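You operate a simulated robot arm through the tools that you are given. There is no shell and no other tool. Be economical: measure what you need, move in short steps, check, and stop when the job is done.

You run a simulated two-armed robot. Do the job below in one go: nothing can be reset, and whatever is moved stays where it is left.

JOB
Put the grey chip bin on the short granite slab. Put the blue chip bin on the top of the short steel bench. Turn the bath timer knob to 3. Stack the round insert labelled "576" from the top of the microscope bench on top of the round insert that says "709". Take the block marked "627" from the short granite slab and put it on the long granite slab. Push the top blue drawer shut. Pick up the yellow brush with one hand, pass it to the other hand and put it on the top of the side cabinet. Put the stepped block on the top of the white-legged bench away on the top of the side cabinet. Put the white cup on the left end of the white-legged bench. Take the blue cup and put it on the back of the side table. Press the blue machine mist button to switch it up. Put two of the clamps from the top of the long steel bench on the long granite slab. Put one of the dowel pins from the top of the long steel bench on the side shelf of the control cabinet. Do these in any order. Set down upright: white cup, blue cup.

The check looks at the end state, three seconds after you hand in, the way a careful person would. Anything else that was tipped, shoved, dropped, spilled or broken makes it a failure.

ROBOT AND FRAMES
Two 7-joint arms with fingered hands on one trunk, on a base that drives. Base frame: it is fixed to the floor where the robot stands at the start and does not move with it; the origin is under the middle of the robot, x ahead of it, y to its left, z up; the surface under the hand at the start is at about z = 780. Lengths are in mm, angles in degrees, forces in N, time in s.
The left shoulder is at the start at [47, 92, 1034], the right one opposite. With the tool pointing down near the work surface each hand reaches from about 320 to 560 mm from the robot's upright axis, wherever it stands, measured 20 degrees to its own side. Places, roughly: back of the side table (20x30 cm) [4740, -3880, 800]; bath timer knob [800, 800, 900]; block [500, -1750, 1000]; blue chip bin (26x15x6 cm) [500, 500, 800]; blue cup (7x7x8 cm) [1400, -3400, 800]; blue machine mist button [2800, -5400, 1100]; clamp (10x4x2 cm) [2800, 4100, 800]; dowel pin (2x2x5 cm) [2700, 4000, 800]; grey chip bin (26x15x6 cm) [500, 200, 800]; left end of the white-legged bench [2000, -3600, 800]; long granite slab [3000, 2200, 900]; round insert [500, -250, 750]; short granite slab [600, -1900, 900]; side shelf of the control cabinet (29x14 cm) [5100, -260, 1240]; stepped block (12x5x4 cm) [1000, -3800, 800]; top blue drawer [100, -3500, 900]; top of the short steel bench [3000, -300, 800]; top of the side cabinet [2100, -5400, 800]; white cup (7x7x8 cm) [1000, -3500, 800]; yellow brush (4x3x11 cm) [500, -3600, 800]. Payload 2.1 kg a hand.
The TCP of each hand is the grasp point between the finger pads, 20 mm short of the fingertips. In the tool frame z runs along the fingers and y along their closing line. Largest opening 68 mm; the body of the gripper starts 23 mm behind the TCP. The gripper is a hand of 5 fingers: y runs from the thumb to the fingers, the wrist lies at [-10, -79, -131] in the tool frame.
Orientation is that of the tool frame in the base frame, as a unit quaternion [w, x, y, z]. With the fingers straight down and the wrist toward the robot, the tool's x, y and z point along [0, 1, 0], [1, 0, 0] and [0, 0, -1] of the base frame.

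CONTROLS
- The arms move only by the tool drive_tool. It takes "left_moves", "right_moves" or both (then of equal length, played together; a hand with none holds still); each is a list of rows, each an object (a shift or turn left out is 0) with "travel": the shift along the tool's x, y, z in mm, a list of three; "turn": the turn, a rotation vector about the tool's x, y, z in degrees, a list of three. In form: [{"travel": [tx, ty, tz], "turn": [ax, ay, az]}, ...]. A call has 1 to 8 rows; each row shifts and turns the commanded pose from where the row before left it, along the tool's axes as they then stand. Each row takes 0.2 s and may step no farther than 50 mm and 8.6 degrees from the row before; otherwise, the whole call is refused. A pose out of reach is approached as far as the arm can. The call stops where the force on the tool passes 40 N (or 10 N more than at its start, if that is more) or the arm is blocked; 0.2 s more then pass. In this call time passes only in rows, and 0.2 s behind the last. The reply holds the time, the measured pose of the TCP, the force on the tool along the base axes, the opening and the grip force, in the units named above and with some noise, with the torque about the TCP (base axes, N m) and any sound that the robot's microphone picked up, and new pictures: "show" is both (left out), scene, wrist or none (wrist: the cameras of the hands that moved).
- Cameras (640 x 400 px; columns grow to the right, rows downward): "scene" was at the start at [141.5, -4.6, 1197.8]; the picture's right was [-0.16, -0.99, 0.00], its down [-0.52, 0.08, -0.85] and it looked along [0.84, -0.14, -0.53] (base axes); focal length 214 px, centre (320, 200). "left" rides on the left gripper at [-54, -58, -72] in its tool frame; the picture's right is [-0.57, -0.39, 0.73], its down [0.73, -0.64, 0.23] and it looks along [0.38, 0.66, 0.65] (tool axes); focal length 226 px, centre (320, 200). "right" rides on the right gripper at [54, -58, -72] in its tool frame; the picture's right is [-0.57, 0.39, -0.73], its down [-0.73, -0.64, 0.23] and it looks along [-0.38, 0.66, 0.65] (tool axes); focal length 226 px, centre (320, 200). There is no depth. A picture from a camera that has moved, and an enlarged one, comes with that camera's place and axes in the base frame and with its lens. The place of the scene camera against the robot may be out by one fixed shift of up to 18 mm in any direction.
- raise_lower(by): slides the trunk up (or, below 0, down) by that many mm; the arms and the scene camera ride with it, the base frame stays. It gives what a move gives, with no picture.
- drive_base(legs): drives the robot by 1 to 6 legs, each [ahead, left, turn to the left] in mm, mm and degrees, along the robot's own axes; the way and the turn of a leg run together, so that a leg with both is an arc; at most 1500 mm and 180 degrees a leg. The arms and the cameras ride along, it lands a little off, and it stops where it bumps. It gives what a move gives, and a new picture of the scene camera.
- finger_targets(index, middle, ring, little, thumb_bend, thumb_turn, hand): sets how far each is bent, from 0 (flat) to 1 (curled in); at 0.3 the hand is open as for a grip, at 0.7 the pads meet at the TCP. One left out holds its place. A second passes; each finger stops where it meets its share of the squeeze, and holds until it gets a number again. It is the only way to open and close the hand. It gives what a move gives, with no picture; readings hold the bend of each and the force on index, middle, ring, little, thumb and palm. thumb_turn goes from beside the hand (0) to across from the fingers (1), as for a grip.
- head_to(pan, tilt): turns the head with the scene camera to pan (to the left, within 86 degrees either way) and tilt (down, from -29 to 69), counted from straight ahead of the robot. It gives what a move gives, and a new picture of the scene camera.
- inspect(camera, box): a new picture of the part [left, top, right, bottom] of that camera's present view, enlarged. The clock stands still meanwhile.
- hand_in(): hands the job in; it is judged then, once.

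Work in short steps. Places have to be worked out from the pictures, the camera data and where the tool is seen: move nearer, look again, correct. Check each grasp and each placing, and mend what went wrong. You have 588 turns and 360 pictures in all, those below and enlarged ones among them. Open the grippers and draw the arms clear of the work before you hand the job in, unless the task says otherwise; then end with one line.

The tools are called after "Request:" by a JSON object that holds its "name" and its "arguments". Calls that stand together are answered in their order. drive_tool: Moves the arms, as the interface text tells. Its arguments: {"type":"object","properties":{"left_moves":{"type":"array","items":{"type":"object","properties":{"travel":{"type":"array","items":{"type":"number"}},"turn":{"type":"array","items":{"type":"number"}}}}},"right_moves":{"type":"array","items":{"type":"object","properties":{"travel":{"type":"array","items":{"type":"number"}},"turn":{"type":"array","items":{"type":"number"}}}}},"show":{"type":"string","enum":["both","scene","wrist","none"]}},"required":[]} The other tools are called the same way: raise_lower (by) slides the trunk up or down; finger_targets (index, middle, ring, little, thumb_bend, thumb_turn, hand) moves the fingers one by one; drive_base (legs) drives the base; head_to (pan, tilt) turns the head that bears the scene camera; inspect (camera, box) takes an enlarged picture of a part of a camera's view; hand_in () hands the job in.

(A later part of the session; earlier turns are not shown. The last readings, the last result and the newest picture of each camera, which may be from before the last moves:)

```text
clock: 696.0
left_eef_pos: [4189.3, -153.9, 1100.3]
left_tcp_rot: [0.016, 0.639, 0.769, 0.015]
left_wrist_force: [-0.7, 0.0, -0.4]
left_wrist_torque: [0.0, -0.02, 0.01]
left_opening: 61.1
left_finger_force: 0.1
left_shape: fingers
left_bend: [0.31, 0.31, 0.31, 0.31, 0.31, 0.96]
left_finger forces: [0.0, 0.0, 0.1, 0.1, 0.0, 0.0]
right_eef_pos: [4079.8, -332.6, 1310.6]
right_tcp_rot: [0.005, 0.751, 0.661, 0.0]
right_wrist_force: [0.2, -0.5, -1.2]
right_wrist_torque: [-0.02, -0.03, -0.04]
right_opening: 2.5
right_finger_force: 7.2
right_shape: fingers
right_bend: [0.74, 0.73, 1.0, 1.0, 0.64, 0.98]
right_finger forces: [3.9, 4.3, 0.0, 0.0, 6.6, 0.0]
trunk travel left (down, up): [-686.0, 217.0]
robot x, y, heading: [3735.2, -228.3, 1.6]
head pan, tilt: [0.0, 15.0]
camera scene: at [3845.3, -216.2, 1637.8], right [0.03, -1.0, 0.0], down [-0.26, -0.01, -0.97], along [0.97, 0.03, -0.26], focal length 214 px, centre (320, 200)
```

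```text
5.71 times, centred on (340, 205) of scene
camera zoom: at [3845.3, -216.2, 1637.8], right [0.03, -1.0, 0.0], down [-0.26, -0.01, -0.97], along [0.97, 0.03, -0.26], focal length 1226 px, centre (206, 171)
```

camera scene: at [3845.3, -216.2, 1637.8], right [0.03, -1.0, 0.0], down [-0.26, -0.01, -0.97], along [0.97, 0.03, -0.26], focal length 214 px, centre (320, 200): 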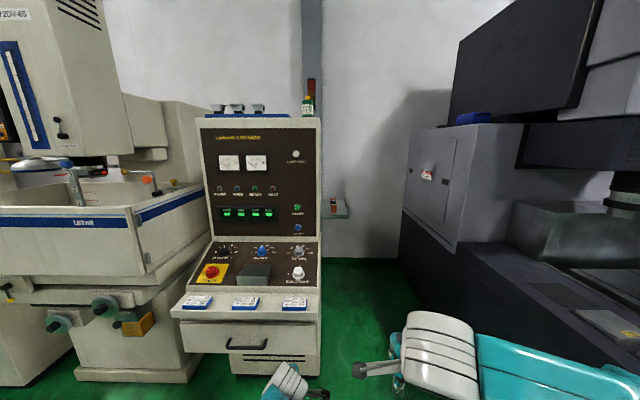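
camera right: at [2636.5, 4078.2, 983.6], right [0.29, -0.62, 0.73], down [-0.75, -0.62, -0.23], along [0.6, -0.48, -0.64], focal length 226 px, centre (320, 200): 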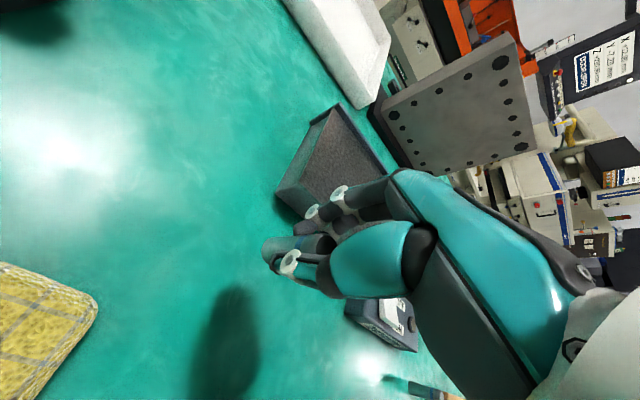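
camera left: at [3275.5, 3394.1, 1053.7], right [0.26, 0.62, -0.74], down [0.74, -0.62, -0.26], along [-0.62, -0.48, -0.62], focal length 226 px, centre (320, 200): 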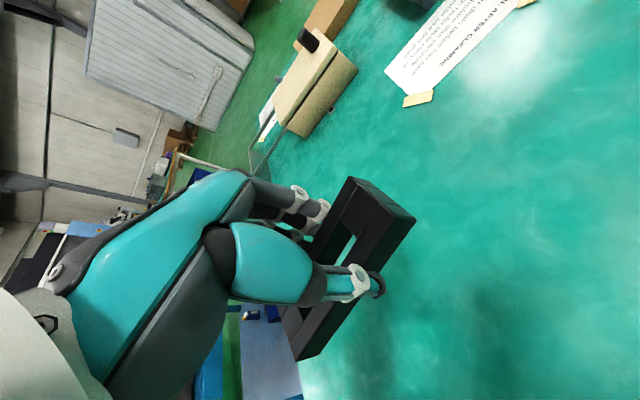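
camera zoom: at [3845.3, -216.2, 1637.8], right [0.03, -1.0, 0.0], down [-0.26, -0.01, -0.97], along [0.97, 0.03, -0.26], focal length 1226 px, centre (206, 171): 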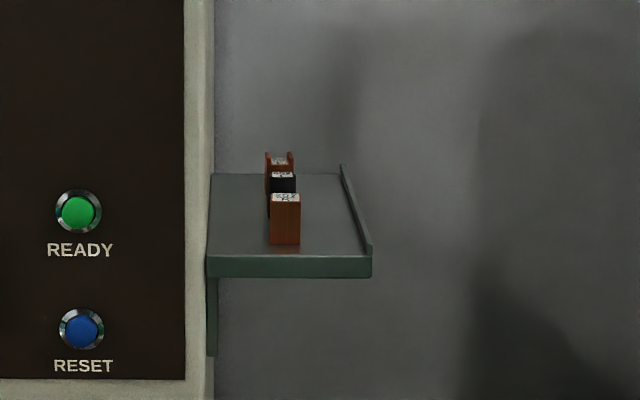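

The shelf (x 4935–5228, y −184…−337, z≈1245) has a free strip on its right side (y≈−303). I retract the left hand, raise the trunk, and approach with the base right of the cabinet.

Request:
{"name": "drive_tool", "arguments": {"left_moves": [{"travel": [0, -40, 0]}, {"travel": [0, -40, 0]}, {"travel": [0, -40, 0]}], "show": "none"}}

Request:
{"name": "raise_lower", "arguments": {"by": 50}}

Request:
{"name": "drive_base", "arguments": {"legs": [[0, -195, -1.7], [780, 0, 0]]}}

Request:
{"name": "head_to", "arguments": {"pan": 15, "tilt": 40}}

```text
clock: 696.9
left_eef_pos: [4145.8, -151.8, 1172.3]
left_tcp_rot: [0.081, 0.628, 0.766, 0.109]
left_wrist_force: [0.0, 0.7, 0.0]
left_wrist_torque: [0.0, -0.03, -0.01]
left_opening: 61.0
left_finger_force: 0.1
left_shape: fingers
left_bend: [0.31, 0.31, 0.31, 0.31, 0.31, 0.96]
left_finger forces: [0.0, 0.0, 0.1, 0.1, 0.0, 0.0]
right_eef_pos: [4081.4, -333.3, 1311.6]
right_tcp_rot: [0.004, 0.751, 0.661, 0.0]
right_wrist_force: [0.1, 0.2, -0.1]
right_wrist_torque: [0.0, -0.03, 0.03]
right_opening: 2.1
right_finger_force: 7.6
right_shape: fingers
right_bend: [0.74, 0.73, 1.0, 1.0, 0.64, 0.98]
right_finger forces: [4.0, 4.3, 0.1, 0.0, 6.6, 0.0]
trunk travel left (down, up): [-686.0, 217.0]
robot x, y, heading: [3732.3, -227.1, 1.8]
head pan, tilt: [0.0, 15.0]
stopped in row 3 (left hand): the arm was blocked; the commanded pose is now the measured one
```

```text
clock: 697.8
left_eef_pos: [4144.6, -122.3, 1213.7]
left_tcp_rot: [0.051, 0.623, 0.769, 0.136]
left_wrist_force: [0.7, -0.1, 0.2]
left_wrist_torque: [0.01, 0.02, -0.02]
left_opening: 61.2
left_finger_force: 0.0
left_shape: fingers
left_bend: [0.31, 0.31, 0.31, 0.31, 0.31, 0.96]
left_finger forces: [0.0, 0.1, 0.0, 0.0, 0.1, 0.0]
right_eef_pos: [4080.8, -331.6, 1360.4]
right_tcp_rot: [0.005, 0.751, 0.66, -0.001]
right_wrist_force: [-0.3, 0.5, -1.2]
right_wrist_torque: [0.0, -0.02, -0.03]
right_opening: 2.5
right_finger_force: 7.2
right_shape: fingers
right_bend: [0.74, 0.73, 1.0, 1.0, 0.64, 0.98]
right_finger forces: [3.9, 4.4, 0.0, 0.0, 6.6, 0.1]
trunk travel left (down, up): [-736.0, 167.0]
robot x, y, heading: [3735.9, -229.3, 1.8]
head pan, tilt: [0.0, 15.0]
```

```text
clock: 703.2
left_eef_pos: [4923.2, -339.4, 1222.1]
left_tcp_rot: [0.061, 0.636, 0.757, 0.139]
left_wrist_force: [-36.8, -8.4, 4.2]
left_wrist_torque: [0.16, -0.64, 0.23]
left_opening: 52.7
left_finger_force: 18.1
left_shape: fingers
left_bend: [0.42, 0.51, 0.42, 0.34, 0.31, 0.96]
left_finger forces: [5.0, 21.3, 7.8, 2.6, 0.1, 0.0]
right_eef_pos: [4844.8, -544.2, 1362.1]
right_tcp_rot: [0.005, 0.764, 0.645, 0.003]
right_wrist_force: [-0.3, 0.4, 0.3]
right_wrist_torque: [-0.01, -0.02, -0.02]
right_opening: 2.3
right_finger_force: 7.0
right_shape: fingers
right_bend: [0.74, 0.73, 1.0, 1.0, 0.64, 0.98]
right_finger forces: [3.9, 4.3, 0.0, 0.0, 6.6, 0.0]
trunk travel left (down, up): [-736.0, 167.0]
robot x, y, heading: [4513.0, -423.8, -0.2]
head pan, tilt: [0.0, 15.0]
stopped in leg 2: the force on the tool passed its limit at 44 N (the readings are from after the stop); the commanded pose is now the measured one
camera scene: at [4612.8, -419.4, 1688.5], right [-0.01, -1.0, 0.0], down [-0.25, 0.0, -0.97], along [0.97, -0.01, -0.25], focal length 214 px, centre (320, 200)
```

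scene: 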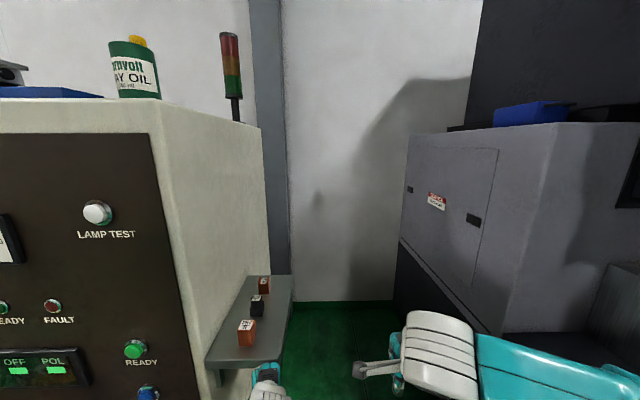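

```text
clock: 704.1
left_eef_pos: [4923.6, -337.6, 1220.8]
left_tcp_rot: [0.061, 0.637, 0.756, 0.138]
left_wrist_force: [-38.7, -8.7, 2.2]
left_wrist_torque: [0.15, -0.6, 0.25]
left_opening: 52.6
left_finger_force: 19.2
left_shape: fingers
left_bend: [0.42, 0.51, 0.42, 0.34, 0.31, 0.96]
left_finger forces: [5.8, 22.3, 8.0, 3.0, 0.0, 0.0]
right_eef_pos: [4846.4, -546.3, 1361.4]
right_tcp_rot: [0.007, 0.765, 0.644, 0.003]
right_wrist_force: [0.0, -0.2, -0.2]
right_wrist_torque: [-0.04, -0.04, 0.0]
right_opening: 2.4
right_finger_force: 7.0
right_shape: fingers
right_bend: [0.74, 0.73, 1.0, 1.0, 0.64, 0.98]
right_finger forces: [3.9, 4.4, 0.0, 0.1, 6.6, 0.0]
trunk travel left (down, up): [-736.0, 167.0]
robot x, y, heading: [4515.8, -425.7, -0.5]
head pan, tilt: [15.0, 40.0]
camera scene: at [4602.1, -397.0, 1649.0], right [0.25, -0.97, 0.0], down [-0.62, -0.16, -0.77], along [0.75, 0.19, -0.64], focal length 214 px, centre (320, 200)
```

scene: 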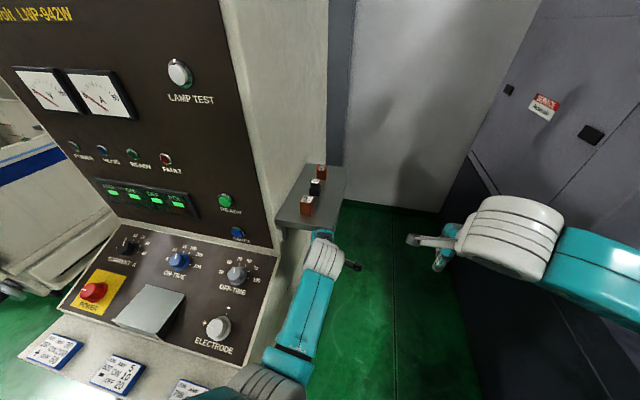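

The left fingers touched the shelf's front edge; the blocks still stand. I back off, drop the left hand well below the shelf, and continue with the right hand.

Request:
{"name": "drive_base", "arguments": {"legs": [[-90, 0, 0.4]]}}

Request:
{"name": "drive_tool", "arguments": {"left_moves": [{"travel": [0, 0, 45]}, {"travel": [0, 0, 45]}, {"travel": [0, 0, 45]}, {"travel": [0, 0, 45]}], "right_moves": [{"travel": [40, 0, 0]}, {"travel": [40, 0, 0]}, {"travel": [40, 0, 0]}, {"travel": [40, 0, 0]}], "show": "scene"}}

```text
clock: 705.2
left_eef_pos: [4839.5, -332.9, 1217.8]
left_tcp_rot: [0.059, 0.635, 0.758, 0.137]
left_wrist_force: [0.0, 0.3, 0.2]
left_wrist_torque: [0.01, 0.0, 0.05]
left_opening: 60.8
left_finger_force: 0.1
left_shape: fingers
left_bend: [0.31, 0.31, 0.31, 0.31, 0.31, 0.96]
left_finger forces: [0.0, 0.0, 0.0, 0.1, 0.1, 0.0]
right_eef_pos: [4763.8, -541.6, 1360.5]
right_tcp_rot: [0.005, 0.762, 0.647, 0.001]
right_wrist_force: [0.3, 0.2, -0.8]
right_wrist_torque: [0.02, -0.03, -0.01]
right_opening: 2.1
right_finger_force: 7.2
right_shape: fingers
right_bend: [0.74, 0.73, 1.0, 1.0, 0.64, 0.98]
right_finger forces: [3.8, 4.3, 0.0, 0.1, 6.7, 0.1]
trunk travel left (down, up): [-736.0, 167.0]
robot x, y, heading: [4424.0, -422.9, -0.2]
head pan, tilt: [15.0, 40.0]
camera scene: at [4520.5, -393.7, 1648.4], right [0.25, -0.97, 0.0], down [-0.62, -0.16, -0.77], along [0.74, 0.2, -0.64], focal length 214 px, centre (320, 200)
```

scene: 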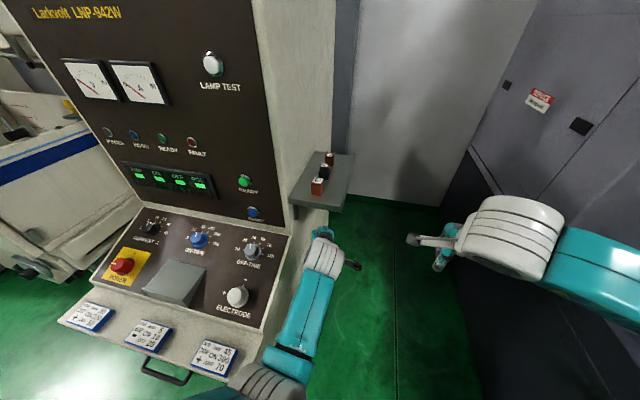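

```text
clock: 706.2
left_eef_pos: [4868.1, -320.5, 1122.8]
left_tcp_rot: [0.06, 0.635, 0.758, 0.137]
left_wrist_force: [-0.1, 0.0, 0.4]
left_wrist_torque: [0.0, 0.0, 0.04]
left_opening: 61.3
left_finger_force: 0.1
left_shape: fingers
left_bend: [0.31, 0.31, 0.31, 0.31, 0.31, 0.96]
left_finger forces: [0.0, 0.0, 0.0, 0.0, 0.0, 0.0]
left hand out of reach, approached as far as the arm can: row 3, 4
right_eef_pos: [4791.4, -384.3, 1356.7]
right_tcp_rot: [0.005, 0.762, 0.647, 0.0]
right_wrist_force: [-0.3, 0.7, 0.4]
right_wrist_torque: [-0.01, 0.0, -0.02]
right_opening: 2.3
right_finger_force: 7.0
right_shape: fingers
right_bend: [0.74, 0.73, 1.0, 1.0, 0.64, 0.98]
right_finger forces: [3.8, 4.4, 0.0, 0.0, 6.7, 0.0]
trunk travel left (down, up): [-736.0, 167.0]
robot x, y, heading: [4425.6, -427.3, -0.2]
head pan, tilt: [15.0, 40.0]
camera scene: at [4522.3, -392.6, 1648.3], right [0.25, -0.97, 0.0], down [-0.62, -0.16, -0.77], along [0.74, 0.19, -0.64], focal length 214 px, centre (320, 200)
```

scene: 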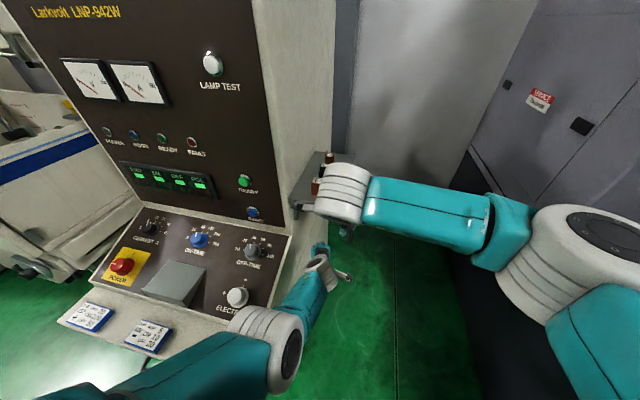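

Right hand is near the shelf. I shift the left hand right/away from under the shelf, advance 80, then bring the pin above the free strip.

Request:
{"name": "drive_tool", "arguments": {"left_moves": [{"travel": [-40, 0, 0]}, {"travel": [-40, 0, 0]}, {"travel": [-40, 0, 0]}], "show": "none"}}

Request:
{"name": "drive_base", "arguments": {"legs": [[80, 0, 0]]}}

Request:
{"name": "drive_tool", "arguments": {"right_moves": [{"travel": [30, 33, 0]}, {"travel": [30, 33, 0]}, {"travel": [28, 30, 10]}], "show": "wrist"}}

```text
clock: 707.0
left_eef_pos: [4858.1, -403.9, 1137.2]
left_tcp_rot: [0.059, 0.634, 0.759, 0.137]
left_wrist_force: [-0.4, 0.3, 0.0]
left_wrist_torque: [0.0, -0.04, 0.01]
left_opening: 61.1
left_finger_force: 0.0
left_shape: fingers
left_bend: [0.31, 0.31, 0.31, 0.31, 0.31, 0.96]
left_finger forces: [0.1, 0.1, 0.0, 0.0, 0.0, 0.0]
left hand out of reach, approached as far as the arm can: row 1, 2, 3
right_eef_pos: [4791.6, -385.2, 1356.9]
right_tcp_rot: [0.004, 0.763, 0.646, 0.001]
right_wrist_force: [-0.1, 0.0, -0.3]
right_wrist_torque: [0.01, 0.0, 0.0]
right_opening: 2.2
right_finger_force: 6.9
right_shape: fingers
right_bend: [0.74, 0.73, 1.0, 1.0, 0.64, 0.98]
right_finger forces: [3.8, 4.5, 0.0, 0.0, 6.5, 0.0]
trunk travel left (down, up): [-736.0, 167.0]
robot x, y, heading: [4422.4, -428.6, -0.3]
head pan, tilt: [15.0, 40.0]
```

```text
clock: 708.0
left_eef_pos: [4939.4, -401.5, 1137.0]
left_tcp_rot: [0.059, 0.635, 0.758, 0.137]
left_wrist_force: [-0.6, -0.1, 0.4]
left_wrist_torque: [0.0, -0.02, -0.01]
left_opening: 61.2
left_finger_force: 0.1
left_shape: fingers
left_bend: [0.31, 0.31, 0.31, 0.31, 0.31, 0.96]
left_finger forces: [0.0, 0.0, 0.0, 0.0, 0.1, 0.0]
right_eef_pos: [4873.8, -383.6, 1354.7]
right_tcp_rot: [0.005, 0.762, 0.648, -0.001]
right_wrist_force: [0.1, 0.2, -0.1]
right_wrist_torque: [-0.01, 0.0, -0.02]
right_opening: 2.5
right_finger_force: 7.5
right_shape: fingers
right_bend: [0.74, 0.73, 1.0, 1.0, 0.64, 0.98]
right_finger forces: [3.8, 4.4, 0.0, 0.0, 6.6, 0.1]
trunk travel left (down, up): [-736.0, 167.0]
robot x, y, heading: [4504.1, -425.0, -0.4]
head pan, tilt: [15.0, 40.0]
camera scene: at [4604.3, -393.5, 1648.2], right [0.26, -0.97, 0.0], down [-0.62, -0.17, -0.77], along [0.74, 0.2, -0.64], focal length 214 px, centre (320, 200)
```

scene: 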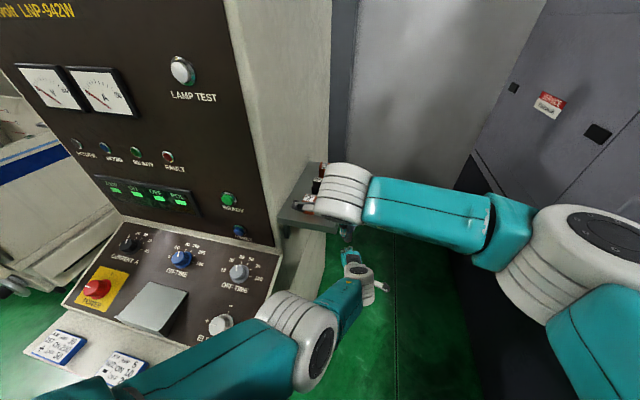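

```text
clock: 708.9
left_eef_pos: [4939.9, -403.8, 1136.9]
left_tcp_rot: [0.059, 0.634, 0.758, 0.138]
left_wrist_force: [0.5, 0.3, 0.1]
left_wrist_torque: [-0.01, 0.05, 0.03]
left_opening: 60.6
left_finger_force: 0.0
left_shape: fingers
left_bend: [0.31, 0.31, 0.31, 0.31, 0.31, 0.96]
left_finger forces: [0.0, 0.1, 0.0, 0.1, 0.0, 0.0]
right_eef_pos: [4948.2, -336.5, 1356.2]
right_tcp_rot: [0.004, 0.761, 0.649, 0.0]
right_wrist_force: [0.3, -0.1, -0.6]
right_wrist_torque: [0.0, 0.01, 0.0]
right_opening: 2.0
right_finger_force: 7.6
right_shape: fingers
right_bend: [0.74, 0.74, 1.0, 1.0, 0.64, 0.98]
right_finger forces: [3.8, 4.5, 0.0, 0.0, 6.7, 0.0]
right hand out of reach, approached as far as the arm can: row 3
trunk travel left (down, up): [-736.0, 167.0]
robot x, y, heading: [4503.9, -422.5, -0.1]
head pan, tilt: [15.0, 40.0]
camera right: at [4899.1, -271.8, 1428.0], right [0.29, -0.62, 0.73], down [-0.75, -0.62, -0.23], along [0.6, -0.48, -0.64], focal length 226 px, centre (320, 200)
```

right: 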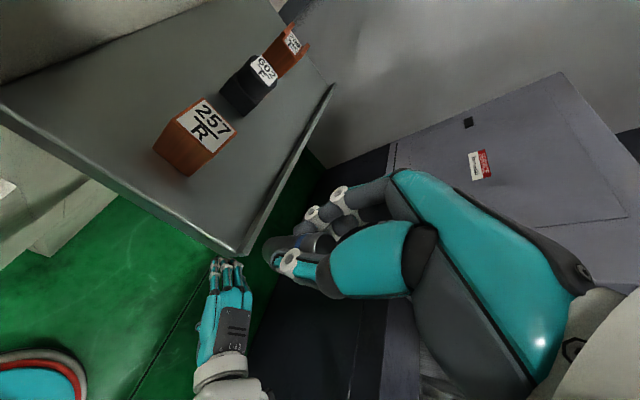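

The free strip beside the front block is at ≈(4993,−312). Advance 45, shift 24 left, and lower with the trunk.

Request:
{"name": "drive_base", "arguments": {"legs": [[45, 0, 0.3]]}}

Request:
{"name": "drive_tool", "arguments": {"right_moves": [{"travel": [23, -4, 0]}], "show": "none"}}

Request:
{"name": "raise_lower", "arguments": {"by": -45}}

Request:
{"name": "drive_tool", "arguments": {"right_moves": [{"travel": [0, 0, 0]}], "show": "wrist"}}

```text
clock: 709.8
left_eef_pos: [4986.0, -401.0, 1137.6]
left_tcp_rot: [0.058, 0.632, 0.76, 0.137]
left_wrist_force: [-0.2, 0.0, 0.2]
left_wrist_torque: [0.02, 0.01, 0.0]
left_opening: 61.2
left_finger_force: 0.0
left_shape: fingers
left_bend: [0.31, 0.31, 0.31, 0.31, 0.31, 0.96]
left_finger forces: [0.0, 0.0, 0.0, 0.0, 0.0, 0.0]
right_eef_pos: [4994.8, -333.3, 1355.1]
right_tcp_rot: [0.004, 0.761, 0.649, -0.001]
right_wrist_force: [-0.6, 0.1, -1.0]
right_wrist_torque: [0.03, -0.01, -0.03]
right_opening: 2.2
right_finger_force: 7.6
right_shape: fingers
right_bend: [0.74, 0.74, 1.0, 1.0, 0.64, 0.98]
right_finger forces: [3.9, 4.3, 0.0, 0.0, 6.8, 0.1]
trunk travel left (down, up): [-736.0, 167.0]
robot x, y, heading: [4550.2, -426.5, 0.2]
head pan, tilt: [15.0, 40.0]
camera scene: at [4651.0, -393.0, 1648.1], right [0.26, -0.97, 0.0], down [-0.62, -0.17, -0.76], along [0.74, 0.2, -0.64], focal length 214 px, centre (320, 200)
```

scene: 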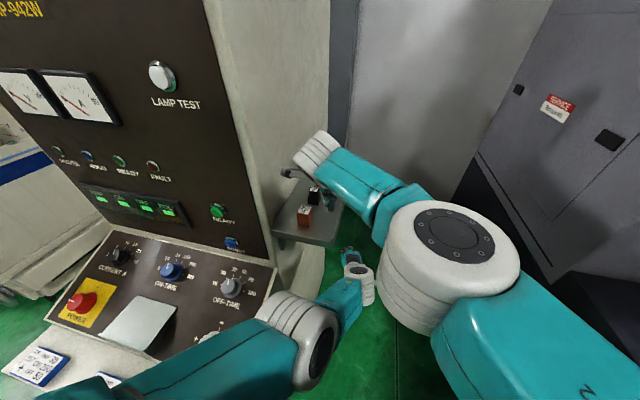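

```text
clock: 710.1
left_eef_pos: [4984.7, -399.7, 1137.0]
left_tcp_rot: [0.058, 0.633, 0.76, 0.137]
left_wrist_force: [0.1, -0.3, -0.7]
left_wrist_torque: [0.0, -0.01, 0.03]
left_opening: 61.0
left_finger_force: 0.0
left_shape: fingers
left_bend: [0.31, 0.31, 0.31, 0.31, 0.31, 0.96]
left_finger forces: [0.0, 0.1, 0.0, 0.0, 0.0, 0.0]
right_eef_pos: [4988.4, -327.5, 1356.9]
right_tcp_rot: [0.005, 0.76, 0.65, 0.001]
right_wrist_force: [-0.3, 0.4, -0.5]
right_wrist_torque: [0.04, 0.01, 0.01]
right_opening: 2.1
right_finger_force: 7.5
right_shape: fingers
right_bend: [0.74, 0.74, 1.0, 1.0, 0.64, 0.98]
right_finger forces: [3.8, 4.6, 0.1, 0.0, 6.7, 0.0]
right hand out of reach, approached as far as the arm can: row 1
trunk travel left (down, up): [-736.0, 167.0]
robot x, y, heading: [4550.1, -424.4, 0.0]
head pan, tilt: [15.0, 40.0]
```

```text
clock: 711.0
left_eef_pos: [4984.2, -399.2, 1091.4]
left_tcp_rot: [0.059, 0.632, 0.76, 0.138]
left_wrist_force: [-0.3, 0.0, -0.8]
left_wrist_torque: [0.0, -0.01, -0.02]
left_opening: 61.2
left_finger_force: 0.1
left_shape: fingers
left_bend: [0.31, 0.31, 0.31, 0.31, 0.31, 0.96]
left_finger forces: [0.1, 0.0, 0.2, 0.0, 0.0, 0.0]
right_eef_pos: [4988.4, -327.7, 1312.0]
right_tcp_rot: [0.005, 0.761, 0.649, 0.001]
right_wrist_force: [0.2, -0.4, -0.5]
right_wrist_torque: [-0.02, -0.03, -0.01]
right_opening: 2.1
right_finger_force: 7.5
right_shape: fingers
right_bend: [0.74, 0.74, 1.0, 1.0, 0.64, 0.98]
right_finger forces: [3.8, 4.5, 0.0, 0.0, 6.5, 0.1]
trunk travel left (down, up): [-691.0, 212.0]
robot x, y, heading: [4548.0, -425.1, 0.0]
head pan, tilt: [15.0, 40.0]
```

```text
clock: 711.4
left_eef_pos: [4985.3, -399.3, 1092.5]
left_tcp_rot: [0.058, 0.632, 0.76, 0.138]
left_wrist_force: [-0.2, -0.2, 0.1]
left_wrist_torque: [0.03, 0.01, -0.03]
left_opening: 61.0
left_finger_force: 0.0
left_shape: fingers
left_bend: [0.31, 0.31, 0.31, 0.31, 0.31, 0.96]
left_finger forces: [0.0, 0.0, 0.0, 0.0, 0.0, 0.0]
right_eef_pos: [4988.2, -327.6, 1311.8]
right_tcp_rot: [0.005, 0.761, 0.649, 0.001]
right_wrist_force: [0.0, -0.2, -0.1]
right_wrist_torque: [0.0, -0.01, 0.0]
right_opening: 2.0
right_finger_force: 7.4
right_shape: fingers
right_bend: [0.74, 0.74, 1.0, 1.0, 0.64, 0.98]
right_finger forces: [3.8, 4.5, 0.1, 0.0, 6.7, 0.0]
trunk travel left (down, up): [-691.0, 212.0]
robot x, y, heading: [4548.7, -426.1, 0.1]
head pan, tilt: [15.0, 40.0]
camera right: at [4939.0, -263.4, 1382.6], right [0.29, -0.61, 0.73], down [-0.75, -0.63, -0.23], along [0.6, -0.48, -0.64], focal length 226 px, centre (320, 200)
```

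right: 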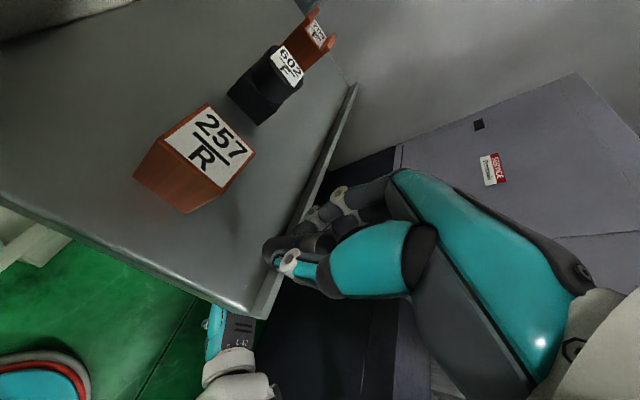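

Needs ~15 mm more to the left; use the base.

Request:
{"name": "drive_base", "arguments": {"legs": [[0, 17, 0]]}}

Request:
{"name": "raise_lower", "arguments": {"by": -16}}

Request:
{"name": "raise_lower", "arguments": {"by": -5}}

Request:
{"name": "inspect", "arguments": {"camera": "right", "box": [120, 120, 380, 320]}}

```text
clock: 712.2
left_eef_pos: [4984.0, -382.3, 1090.3]
left_tcp_rot: [0.06, 0.632, 0.76, 0.138]
left_wrist_force: [-0.4, -1.2, -1.1]
left_wrist_torque: [-0.01, 0.02, -0.01]
left_opening: 61.0
left_finger_force: 0.1
left_shape: fingers
left_bend: [0.31, 0.31, 0.31, 0.31, 0.31, 0.96]
left_finger forces: [0.0, 0.0, 0.1, 0.0, 0.0, 0.0]
right_eef_pos: [4988.5, -309.6, 1311.8]
right_tcp_rot: [0.005, 0.761, 0.649, 0.0]
right_wrist_force: [0.1, -0.9, -0.6]
right_wrist_torque: [0.0, -0.01, 0.01]
right_opening: 2.0
right_finger_force: 7.3
right_shape: fingers
right_bend: [0.74, 0.74, 1.0, 1.0, 0.64, 0.98]
right_finger forces: [3.8, 4.5, 0.0, 0.0, 6.7, 0.0]
trunk travel left (down, up): [-691.0, 212.0]
robot x, y, heading: [4552.8, -412.1, 0.2]
head pan, tilt: [15.0, 40.0]
camera scene: at [4649.2, -374.3, 1603.3], right [0.26, -0.97, 0.0], down [-0.62, -0.17, -0.77], along [0.74, 0.2, -0.64], focal length 214 px, centre (320, 200)
```

scene: 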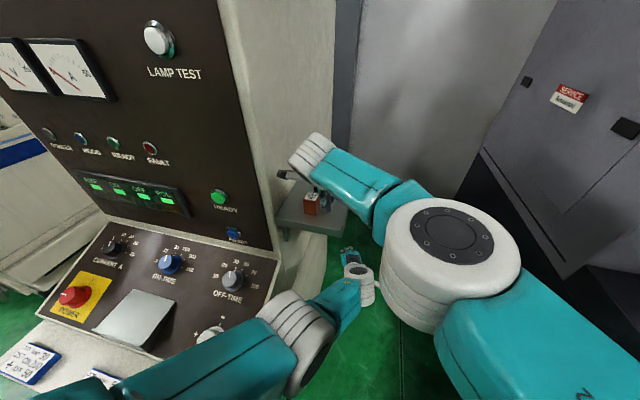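

```text
clock: 712.8
left_eef_pos: [4983.5, -382.9, 1076.2]
left_tcp_rot: [0.06, 0.631, 0.761, 0.138]
left_wrist_force: [-0.3, -0.5, -0.1]
left_wrist_torque: [0.0, 0.0, 0.01]
left_opening: 61.2
left_finger_force: 0.1
left_shape: fingers
left_bend: [0.31, 0.31, 0.31, 0.31, 0.31, 0.96]
left_finger forces: [0.0, 0.1, 0.1, 0.0, 0.0, 0.1]
right_eef_pos: [4988.0, -309.3, 1295.3]
right_tcp_rot: [0.005, 0.76, 0.649, 0.0]
right_wrist_force: [1.1, -0.6, -1.2]
right_wrist_torque: [0.01, 0.02, 0.02]
right_opening: 2.0
right_finger_force: 8.2
right_shape: fingers
right_bend: [0.74, 0.74, 1.0, 1.0, 0.64, 0.98]
right_finger forces: [3.9, 4.5, 0.0, 0.0, 6.5, 0.1]
trunk travel left (down, up): [-675.0, 228.0]
robot x, y, heading: [4548.8, -409.7, 0.1]
head pan, tilt: [15.0, 40.0]
```

```text
clock: 713.4
left_eef_pos: [4984.9, -383.1, 1072.0]
left_tcp_rot: [0.059, 0.632, 0.76, 0.138]
left_wrist_force: [0.5, 0.5, -0.2]
left_wrist_torque: [0.0, 0.02, 0.0]
left_opening: 61.0
left_finger_force: 0.2
left_shape: fingers
left_bend: [0.31, 0.31, 0.31, 0.31, 0.31, 0.96]
left_finger forces: [0.0, 0.0, 0.0, 0.0, 0.1, 0.1]
right_eef_pos: [4988.3, -308.9, 1291.0]
right_tcp_rot: [0.004, 0.76, 0.65, 0.001]
right_wrist_force: [-0.1, -0.5, -0.7]
right_wrist_torque: [0.0, -0.02, -0.03]
right_opening: 2.1
right_finger_force: 7.3
right_shape: fingers
right_bend: [0.74, 0.74, 1.0, 1.0, 0.64, 0.98]
right_finger forces: [3.8, 4.6, 0.0, 0.0, 6.8, 0.0]
trunk travel left (down, up): [-670.0, 233.0]
robot x, y, heading: [4549.0, -409.0, 0.2]
head pan, tilt: [15.0, 40.0]
```

```text
2.00 times, centred on (250, 220) of right
camera zoom: at [4938.8, -246.3, 1361.5], right [0.29, -0.61, 0.73], down [-0.75, -0.63, -0.23], along [0.6, -0.48, -0.64], focal length 452 px, centre (460, 160)
```

zoom: 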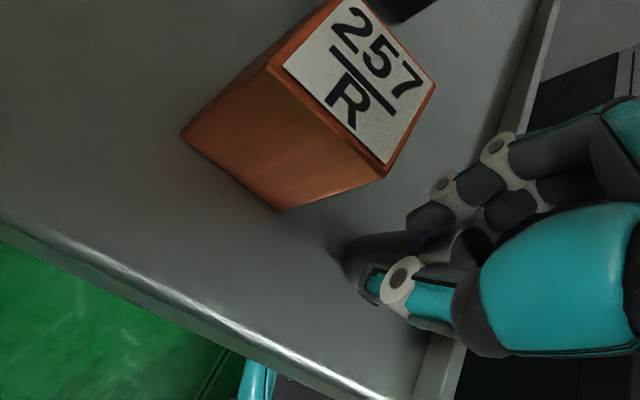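

Pin is above the free strip, almost touching. Step down to contact, release, lift.

Request:
{"name": "raise_lower", "arguments": {"by": -3}}

Request:
{"name": "raise_lower", "arguments": {"by": -3}}

```text
clock: 713.9
left_eef_pos: [4984.3, -382.2, 1068.4]
left_tcp_rot: [0.058, 0.632, 0.76, 0.138]
left_wrist_force: [-0.4, 0.5, 0.3]
left_wrist_torque: [0.0, -0.01, -0.02]
left_opening: 61.1
left_finger_force: 0.1
left_shape: fingers
left_bend: [0.31, 0.31, 0.31, 0.31, 0.31, 0.96]
left_finger forces: [0.1, 0.0, 0.1, 0.1, 0.0, 0.0]
right_eef_pos: [4987.1, -310.4, 1289.0]
right_tcp_rot: [0.005, 0.76, 0.65, 0.001]
right_wrist_force: [2.6, -0.6, 11.0]
right_wrist_torque: [0.0, -0.01, 0.03]
right_opening: 1.9
right_finger_force: 10.2
right_shape: fingers
right_bend: [0.74, 0.74, 1.0, 1.0, 0.65, 0.98]
right_finger forces: [6.0, 6.8, 0.1, 0.0, 7.3, 0.0]
trunk travel left (down, up): [-667.0, 236.0]
robot x, y, heading: [4548.3, -408.6, 0.0]
head pan, tilt: [15.0, 40.0]
```

```text
clock: 714.4
left_eef_pos: [4983.6, -382.6, 1065.1]
left_tcp_rot: [0.059, 0.632, 0.76, 0.138]
left_wrist_force: [0.8, 0.0, -0.8]
left_wrist_torque: [0.03, 0.01, 0.01]
left_opening: 61.3
left_finger_force: 0.0
left_shape: fingers
left_bend: [0.31, 0.31, 0.31, 0.31, 0.31, 0.96]
left_finger forces: [0.0, 0.0, 0.0, 0.0, 0.1, 0.0]
right_eef_pos: [4987.7, -312.0, 1285.4]
right_tcp_rot: [0.005, 0.76, 0.65, 0.001]
right_wrist_force: [2.0, -0.6, 10.0]
right_wrist_torque: [-0.01, -0.03, -0.04]
right_opening: 2.1
right_finger_force: 10.0
right_shape: fingers
right_bend: [0.74, 0.75, 1.0, 1.0, 0.66, 0.97]
right_finger forces: [5.9, 7.4, 0.1, 0.1, 7.2, 0.0]
trunk travel left (down, up): [-664.0, 239.0]
robot x, y, heading: [4550.0, -408.9, 0.2]
head pan, tilt: [15.0, 40.0]
```

Request:
{"name": "raise_lower", "arguments": {"by": 2}}

Request:
{"name": "finger_targets", "arguments": {"hand": "right", "index": 0.48, "middle": 0.48, "thumb_bend": 0.46}}

Request:
{"name": "raise_lower", "arguments": {"by": 90}}

Request:
{"name": "inspect", "arguments": {"camera": "right", "box": [120, 80, 380, 300]}}

```text
clock: 714.9
left_eef_pos: [4983.9, -383.2, 1066.4]
left_tcp_rot: [0.059, 0.632, 0.761, 0.137]
left_wrist_force: [0.2, -0.4, 0.0]
left_wrist_torque: [0.0, -0.01, 0.02]
left_opening: 60.9
left_finger_force: 0.1
left_shape: fingers
left_bend: [0.31, 0.31, 0.31, 0.31, 0.31, 0.96]
left_finger forces: [0.1, 0.0, 0.1, 0.0, 0.0, 0.0]
right_eef_pos: [4987.8, -309.5, 1285.4]
right_tcp_rot: [0.005, 0.76, 0.65, 0.001]
right_wrist_force: [0.3, -1.1, 2.5]
right_wrist_torque: [0.01, 0.04, 0.01]
right_opening: 2.1
right_finger_force: 7.8
right_shape: fingers
right_bend: [0.74, 0.74, 1.0, 1.0, 0.66, 0.97]
right_finger forces: [4.4, 5.7, 0.1, 0.1, 7.3, 0.1]
trunk travel left (down, up): [-666.0, 237.0]
robot x, y, heading: [4548.5, -401.6, 0.4]
head pan, tilt: [15.0, 40.0]
```

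```text
clock: 715.9
left_eef_pos: [4983.6, -382.4, 1067.8]
left_tcp_rot: [0.058, 0.632, 0.76, 0.139]
left_wrist_force: [-0.7, -0.1, 0.3]
left_wrist_torque: [0.02, 0.01, 0.02]
left_opening: 60.8
left_finger_force: 0.0
left_shape: fingers
left_bend: [0.31, 0.31, 0.31, 0.31, 0.31, 0.96]
left_finger forces: [0.0, 0.1, 0.1, 0.0, 0.1, 0.0]
right_eef_pos: [4987.8, -310.5, 1286.8]
right_tcp_rot: [0.004, 0.761, 0.649, 0.001]
right_wrist_force: [-0.6, -0.4, 0.2]
right_wrist_torque: [0.04, -0.03, 0.02]
right_opening: 33.8
right_finger_force: 0.1
right_shape: fingers
right_bend: [0.48, 0.48, 1.0, 1.0, 0.46, 0.98]
right_finger forces: [0.0, 0.0, 0.0, 0.0, 0.0, 0.0]
trunk travel left (down, up): [-666.0, 237.0]
robot x, y, heading: [4548.8, -406.3, 0.3]
head pan, tilt: [15.0, 40.0]
```

```text
clock: 717.2
left_eef_pos: [4984.7, -382.8, 1158.1]
left_tcp_rot: [0.06, 0.632, 0.76, 0.138]
left_wrist_force: [0.2, 1.1, -0.4]
left_wrist_torque: [-0.01, 0.03, -0.01]
left_opening: 60.9
left_finger_force: 0.1
left_shape: fingers
left_bend: [0.31, 0.31, 0.31, 0.31, 0.31, 0.96]
left_finger forces: [0.0, 0.1, 0.0, 0.0, 0.1, 0.0]
right_eef_pos: [4988.4, -310.9, 1376.3]
right_tcp_rot: [0.004, 0.761, 0.649, 0.001]
right_wrist_force: [-0.5, -0.7, -0.9]
right_wrist_torque: [0.04, 0.03, -0.04]
right_opening: 33.8
right_finger_force: 0.0
right_shape: fingers
right_bend: [0.48, 0.48, 1.0, 1.0, 0.46, 0.98]
right_finger forces: [0.0, 0.0, 0.1, 0.1, 0.0, 0.0]
trunk travel left (down, up): [-756.0, 147.0]
robot x, y, heading: [4549.8, -412.3, 0.4]
head pan, tilt: [15.0, 40.0]
```

```text
1.82 times, centred on (250, 190) of right
camera zoom: at [4938.7, -246.7, 1447.4], right [0.29, -0.61, 0.73], down [-0.75, -0.63, -0.23], along [0.6, -0.48, -0.64], focal length 411 px, centre (447, 218)
```

zoom: 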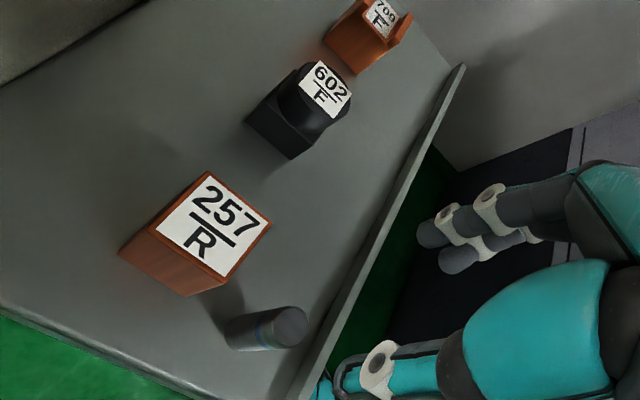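

The pin stands on the side shelf. Last task: the blue bin. I back away and start reversing toward the microscope bench's front side, then reorient the hands for the two-handed handle grip.

Request:
{"name": "drive_base", "arguments": {"legs": [[-850, 0, 0], [0, -590, 0], [-1200, 0, 0]]}}

Request:
{"name": "drive_tool", "arguments": {"left_moves": [{"travel": [15, 0, -45], "turn": [5.4, -2.1, 3.5]}, {"travel": [15, 0, -45], "turn": [5.4, -2.1, 3.5]}, {"travel": [15, 0, -45], "turn": [5.4, -2.1, 3.5]}, {"travel": [15, 0, -45]}, {"travel": [15, 0, -40]}, {"turn": [0, 0, -8.4]}, {"turn": [0, 0, -8.4]}, {"turn": [0, 0, -8.4]}], "right_moves": [{"travel": [-42, 0, 0]}, {"travel": [-42, 0, 0]}, {"travel": [-42, 0, 0]}, {"travel": [-42, 0, 0]}, {"travel": [-42, 0, 0]}, {"turn": [0, 0, 8.4]}, {"turn": [0, 0, 8.4]}, {"turn": [0, 0, 8.4]}], "show": "none"}}

Request:
{"name": "raise_lower", "arguments": {"by": -300}}

```text
clock: 724.8
left_eef_pos: [4140.7, -973.9, 1155.7]
left_tcp_rot: [0.061, 0.64, 0.753, 0.137]
left_wrist_force: [0.2, -0.5, 0.2]
left_wrist_torque: [-0.01, -0.03, 0.0]
left_opening: 61.1
left_finger_force: 0.1
left_shape: fingers
left_bend: [0.31, 0.31, 0.31, 0.31, 0.31, 0.96]
left_finger forces: [0.0, 0.0, 0.0, 0.0, 0.0, 0.0]
right_eef_pos: [4146.6, -901.9, 1376.5]
right_tcp_rot: [0.004, 0.767, 0.641, 0.001]
right_wrist_force: [1.5, 0.6, 0.4]
right_wrist_torque: [0.0, 0.01, 0.02]
right_opening: 33.7
right_finger_force: 0.1
right_shape: fingers
right_bend: [0.48, 0.48, 1.0, 1.0, 0.46, 0.98]
right_finger forces: [0.1, 0.0, 0.1, 0.0, 0.0, 0.0]
trunk travel left (down, up): [-756.0, 147.0]
robot x, y, heading: [3706.6, -989.7, -1.1]
head pan, tilt: [15.0, 40.0]
stopped in leg 2: the robot was blocked; the commanded pose is now the measured one
camera scene: at [3805.1, -959.5, 1668.3], right [0.24, -0.97, 0.0], down [-0.62, -0.15, -0.77], along [0.74, 0.18, -0.64], focal length 214 px, centre (320, 200)
```

scene: 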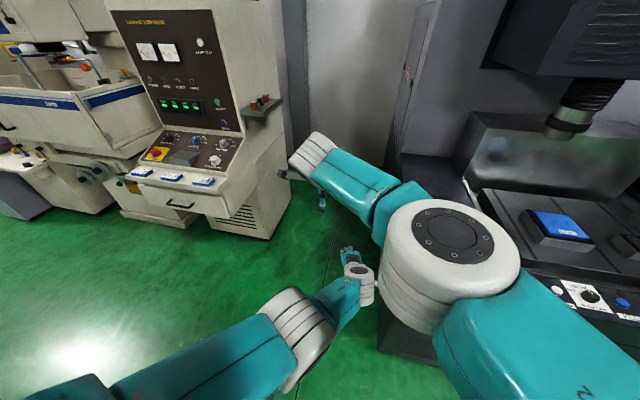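

```text
clock: 726.6
left_eef_pos: [4112.3, -911.0, 1376.3]
left_tcp_rot: [-0.003, 0.544, 0.839, 0.0]
left_wrist_force: [0.4, -0.3, 0.1]
left_wrist_torque: [0.03, 0.0, -0.02]
left_opening: 60.8
left_finger_force: 0.0
left_shape: fingers
left_bend: [0.31, 0.31, 0.31, 0.31, 0.31, 0.96]
left_finger forces: [0.0, 0.1, 0.0, 0.1, 0.1, 0.0]
right_eef_pos: [4108.8, -1109.0, 1376.8]
right_tcp_rot: [0.004, 0.889, 0.457, 0.001]
right_wrist_force: [0.6, 0.1, 0.8]
right_wrist_torque: [0.01, -0.04, 0.01]
right_opening: 33.8
right_finger_force: 0.0
right_shape: fingers
right_bend: [0.48, 0.48, 1.0, 1.0, 0.46, 0.98]
right_finger forces: [0.1, 0.0, 0.1, 0.0, 0.0, 0.0]
trunk travel left (down, up): [-756.0, 147.0]
robot x, y, heading: [3706.4, -987.7, -1.1]
head pan, tilt: [15.0, 40.0]
```

```text
clock: 729.6
left_eef_pos: [4112.3, -911.7, 1076.2]
left_tcp_rot: [-0.002, 0.544, 0.839, 0.0]
left_wrist_force: [-0.8, 0.4, -0.2]
left_wrist_torque: [-0.03, -0.03, 0.02]
left_opening: 61.1
left_finger_force: 0.1
left_shape: fingers
left_bend: [0.31, 0.31, 0.31, 0.31, 0.31, 0.96]
left_finger forces: [0.0, 0.0, 0.0, 0.0, 0.0, 0.0]
right_eef_pos: [4109.5, -1108.6, 1078.5]
right_tcp_rot: [0.004, 0.889, 0.458, 0.002]
right_wrist_force: [0.0, 0.3, 0.2]
right_wrist_torque: [0.01, -0.01, 0.03]
right_opening: 33.8
right_finger_force: 0.1
right_shape: fingers
right_bend: [0.48, 0.48, 1.0, 1.0, 0.46, 0.98]
right_finger forces: [0.0, 0.0, 0.0, 0.0, 0.0, 0.0]
trunk travel left (down, up): [-456.0, 447.0]
robot x, y, heading: [3709.4, -992.7, -0.8]
head pan, tilt: [15.0, 40.0]
```

I reverse along the corridor (y≈−1000) to the west side of the microscope bench.

Request:
{"name": "drive_base", "arguments": {"legs": [[0, 0, 0.9], [-1500, 0, 0], [-1500, 0, 0], [-1050, 0, 0]]}}

Request:
{"name": "drive_tool", "arguments": {"left_moves": [{"turn": [0, 0, -8.4]}, {"turn": [0, 0, -8.4]}, {"turn": [0, 0, -8.4]}, {"turn": [0, 0, -8.4]}, {"turn": [0, 0, -8.4]}, {"turn": [0, 0, -8.2]}, {"travel": [0, 0, 0]}, {"travel": [0, 0, 0]}], "right_moves": [{"turn": [0, 0, 8.4]}, {"turn": [0, 0, 8.4]}, {"turn": [0, 0, 8.4]}, {"turn": [0, 0, 8.4]}, {"turn": [0, 0, 8.4]}, {"turn": [0, 0, 8.4]}, {"turn": [0, 0, 4]}, {"travel": [0, 0, 0]}], "show": "none"}}

```text
clock: 730.6
left_eef_pos: [4110.5, -904.7, 1077.0]
left_tcp_rot: [-0.002, 0.538, 0.843, 0.0]
left_wrist_force: [-0.8, -0.2, 0.9]
left_wrist_torque: [-0.01, 0.0, 0.01]
left_opening: 61.0
left_finger_force: 0.1
left_shape: fingers
left_bend: [0.31, 0.31, 0.31, 0.31, 0.31, 0.96]
left_finger forces: [0.0, 0.0, 0.0, 0.1, 0.0, 0.1]
right_eef_pos: [4111.8, -1101.6, 1078.6]
right_tcp_rot: [0.004, 0.885, 0.466, 0.001]
right_wrist_force: [-0.4, 0.4, 0.4]
right_wrist_torque: [0.0, 0.0, 0.01]
right_opening: 33.9
right_finger_force: 0.1
right_shape: fingers
right_bend: [0.48, 0.48, 1.0, 1.0, 0.46, 0.98]
right_finger forces: [0.1, 0.1, 0.0, 0.0, 0.0, 0.0]
trunk travel left (down, up): [-456.0, 447.0]
robot x, y, heading: [3706.3, -991.5, -0.4]
head pan, tilt: [15.0, 40.0]
stopped in leg 2: the robot was blocked; the commanded pose is now the measured one
camera scene: at [3818.0, -958.2, 1367.8], right [0.26, -0.97, 0.0], down [-0.62, -0.17, -0.77], along [0.74, 0.2, -0.64], focal length 214 px, centre (320, 200)
```

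scene: 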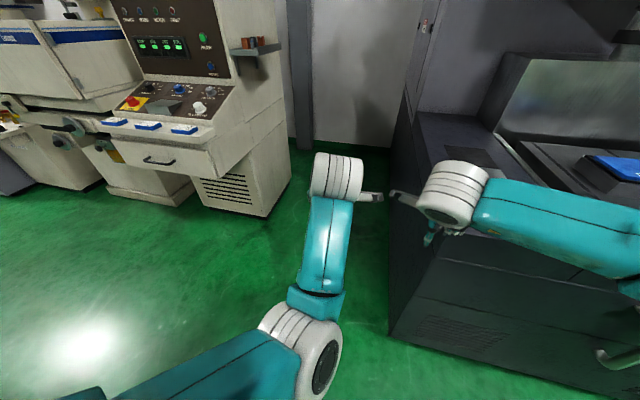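

```text
clock: 732.4
left_eef_pos: [4117.1, -894.0, 1073.7]
left_tcp_rot: [-0.001, 0.121, 0.993, -0.002]
left_wrist_force: [-0.5, -0.1, 0.7]
left_wrist_torque: [-0.01, -0.02, 0.04]
left_opening: 61.1
left_finger_force: 0.1
left_shape: fingers
left_bend: [0.31, 0.31, 0.31, 0.31, 0.31, 0.96]
left_finger forces: [0.0, 0.0, 0.0, 0.0, 0.0, 0.0]
left hand out of reach, approached as far as the arm can: row 6
right_eef_pos: [4111.2, -1108.5, 1076.3]
right_tcp_rot: [0.004, 1.0, -0.001, 0.003]
right_wrist_force: [-0.8, -0.1, -0.4]
right_wrist_torque: [0.0, 0.03, -0.01]
right_opening: 34.0
right_finger_force: 0.2
right_shape: fingers
right_bend: [0.48, 0.48, 1.0, 1.0, 0.46, 0.98]
right_finger forces: [0.1, 0.0, 0.0, 0.0, 0.0, 0.1]
trunk travel left (down, up): [-456.0, 447.0]
robot x, y, heading: [3706.8, -990.1, -0.1]
head pan, tilt: [15.0, 40.0]
```

Blocked immediately when reversing; something is behind. I look to the right-rear.

Request:
{"name": "head_to", "arguments": {"pan": -86, "tilt": 50}}

```text
clock: 734.2
left_eef_pos: [4116.8, -896.4, 1071.9]
left_tcp_rot: [-0.003, 0.123, 0.992, -0.001]
left_wrist_force: [-0.8, 1.0, -0.6]
left_wrist_torque: [0.01, 0.02, 0.0]
left_opening: 61.0
left_finger_force: 0.0
left_shape: fingers
left_bend: [0.31, 0.31, 0.31, 0.31, 0.31, 0.96]
left_finger forces: [0.0, 0.0, 0.1, 0.0, 0.0, 0.0]
right_eef_pos: [4113.3, -1109.6, 1077.4]
right_tcp_rot: [0.002, 1.0, -0.003, 0.005]
right_wrist_force: [-0.8, 0.3, -0.8]
right_wrist_torque: [-0.02, -0.01, -0.02]
right_opening: 33.8
right_finger_force: 0.2
right_shape: fingers
right_bend: [0.48, 0.48, 1.0, 1.0, 0.46, 0.98]
right_finger forces: [0.1, 0.0, 0.1, 0.1, 0.1, 0.1]
trunk travel left (down, up): [-456.0, 447.0]
robot x, y, heading: [3707.3, -988.5, -0.2]
head pan, tilt: [-85.9, 50.0]
camera scene: at [3741.2, -1056.9, 1353.7], right [-1.0, -0.07, 0.0], down [-0.05, 0.76, -0.64], along [0.04, -0.64, -0.77], focal length 214 px, centre (320, 200)
```

scene: 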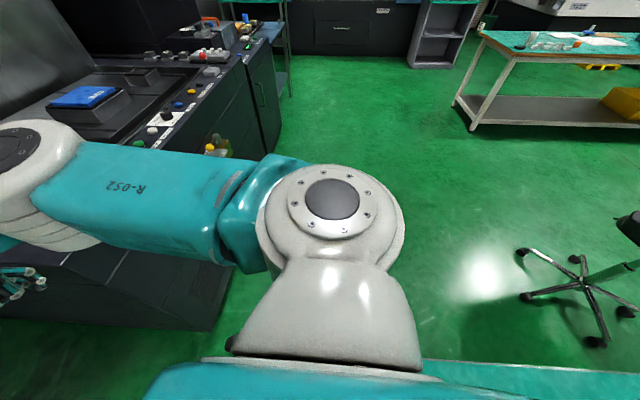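

Bench G is directly behind me, so I take the northern corridor (y≈1360) back west instead.

Request:
{"name": "drive_base", "arguments": {"legs": [[0, 1500, 0.2], [0, 860, 0], [-1500, 0, 0], [-1000, 0, 0]]}}

```text
clock: 757.7
left_eef_pos: [1624.0, 1550.3, 1071.8]
left_tcp_rot: [-0.003, 0.143, 0.99, 0.0]
left_wrist_force: [0.1, 0.5, 1.2]
left_wrist_torque: [0.02, -0.03, -0.02]
left_opening: 61.2
left_finger_force: 0.1
left_shape: fingers
left_bend: [0.31, 0.31, 0.31, 0.31, 0.31, 0.96]
left_finger forces: [0.0, 0.1, 0.1, 0.0, 0.0, 0.0]
right_eef_pos: [1613.1, 1338.6, 1077.9]
right_tcp_rot: [0.003, 1.0, -0.024, 0.005]
right_wrist_force: [-0.2, -0.4, -0.2]
right_wrist_torque: [-0.01, -0.01, 0.03]
right_opening: 34.1
right_finger_force: 0.0
right_shape: fingers
right_bend: [0.48, 0.48, 1.0, 1.0, 0.46, 0.98]
right_finger forces: [0.1, 0.0, 0.0, 0.0, 0.0, 0.0]
trunk travel left (down, up): [-456.0, 447.0]
robot x, y, heading: [1212.2, 1471.9, -2.4]
head pan, tilt: [-85.9, 50.0]
camera scene: at [1243.5, 1406.1, 1353.7], right [-1.0, -0.03, 0.0], down [-0.02, 0.77, -0.64], along [0.02, -0.64, -0.77], focal length 214 px, centre (320, 200)
```

scene: 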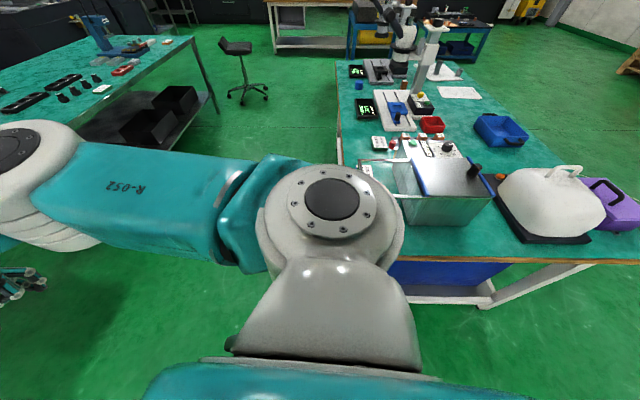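

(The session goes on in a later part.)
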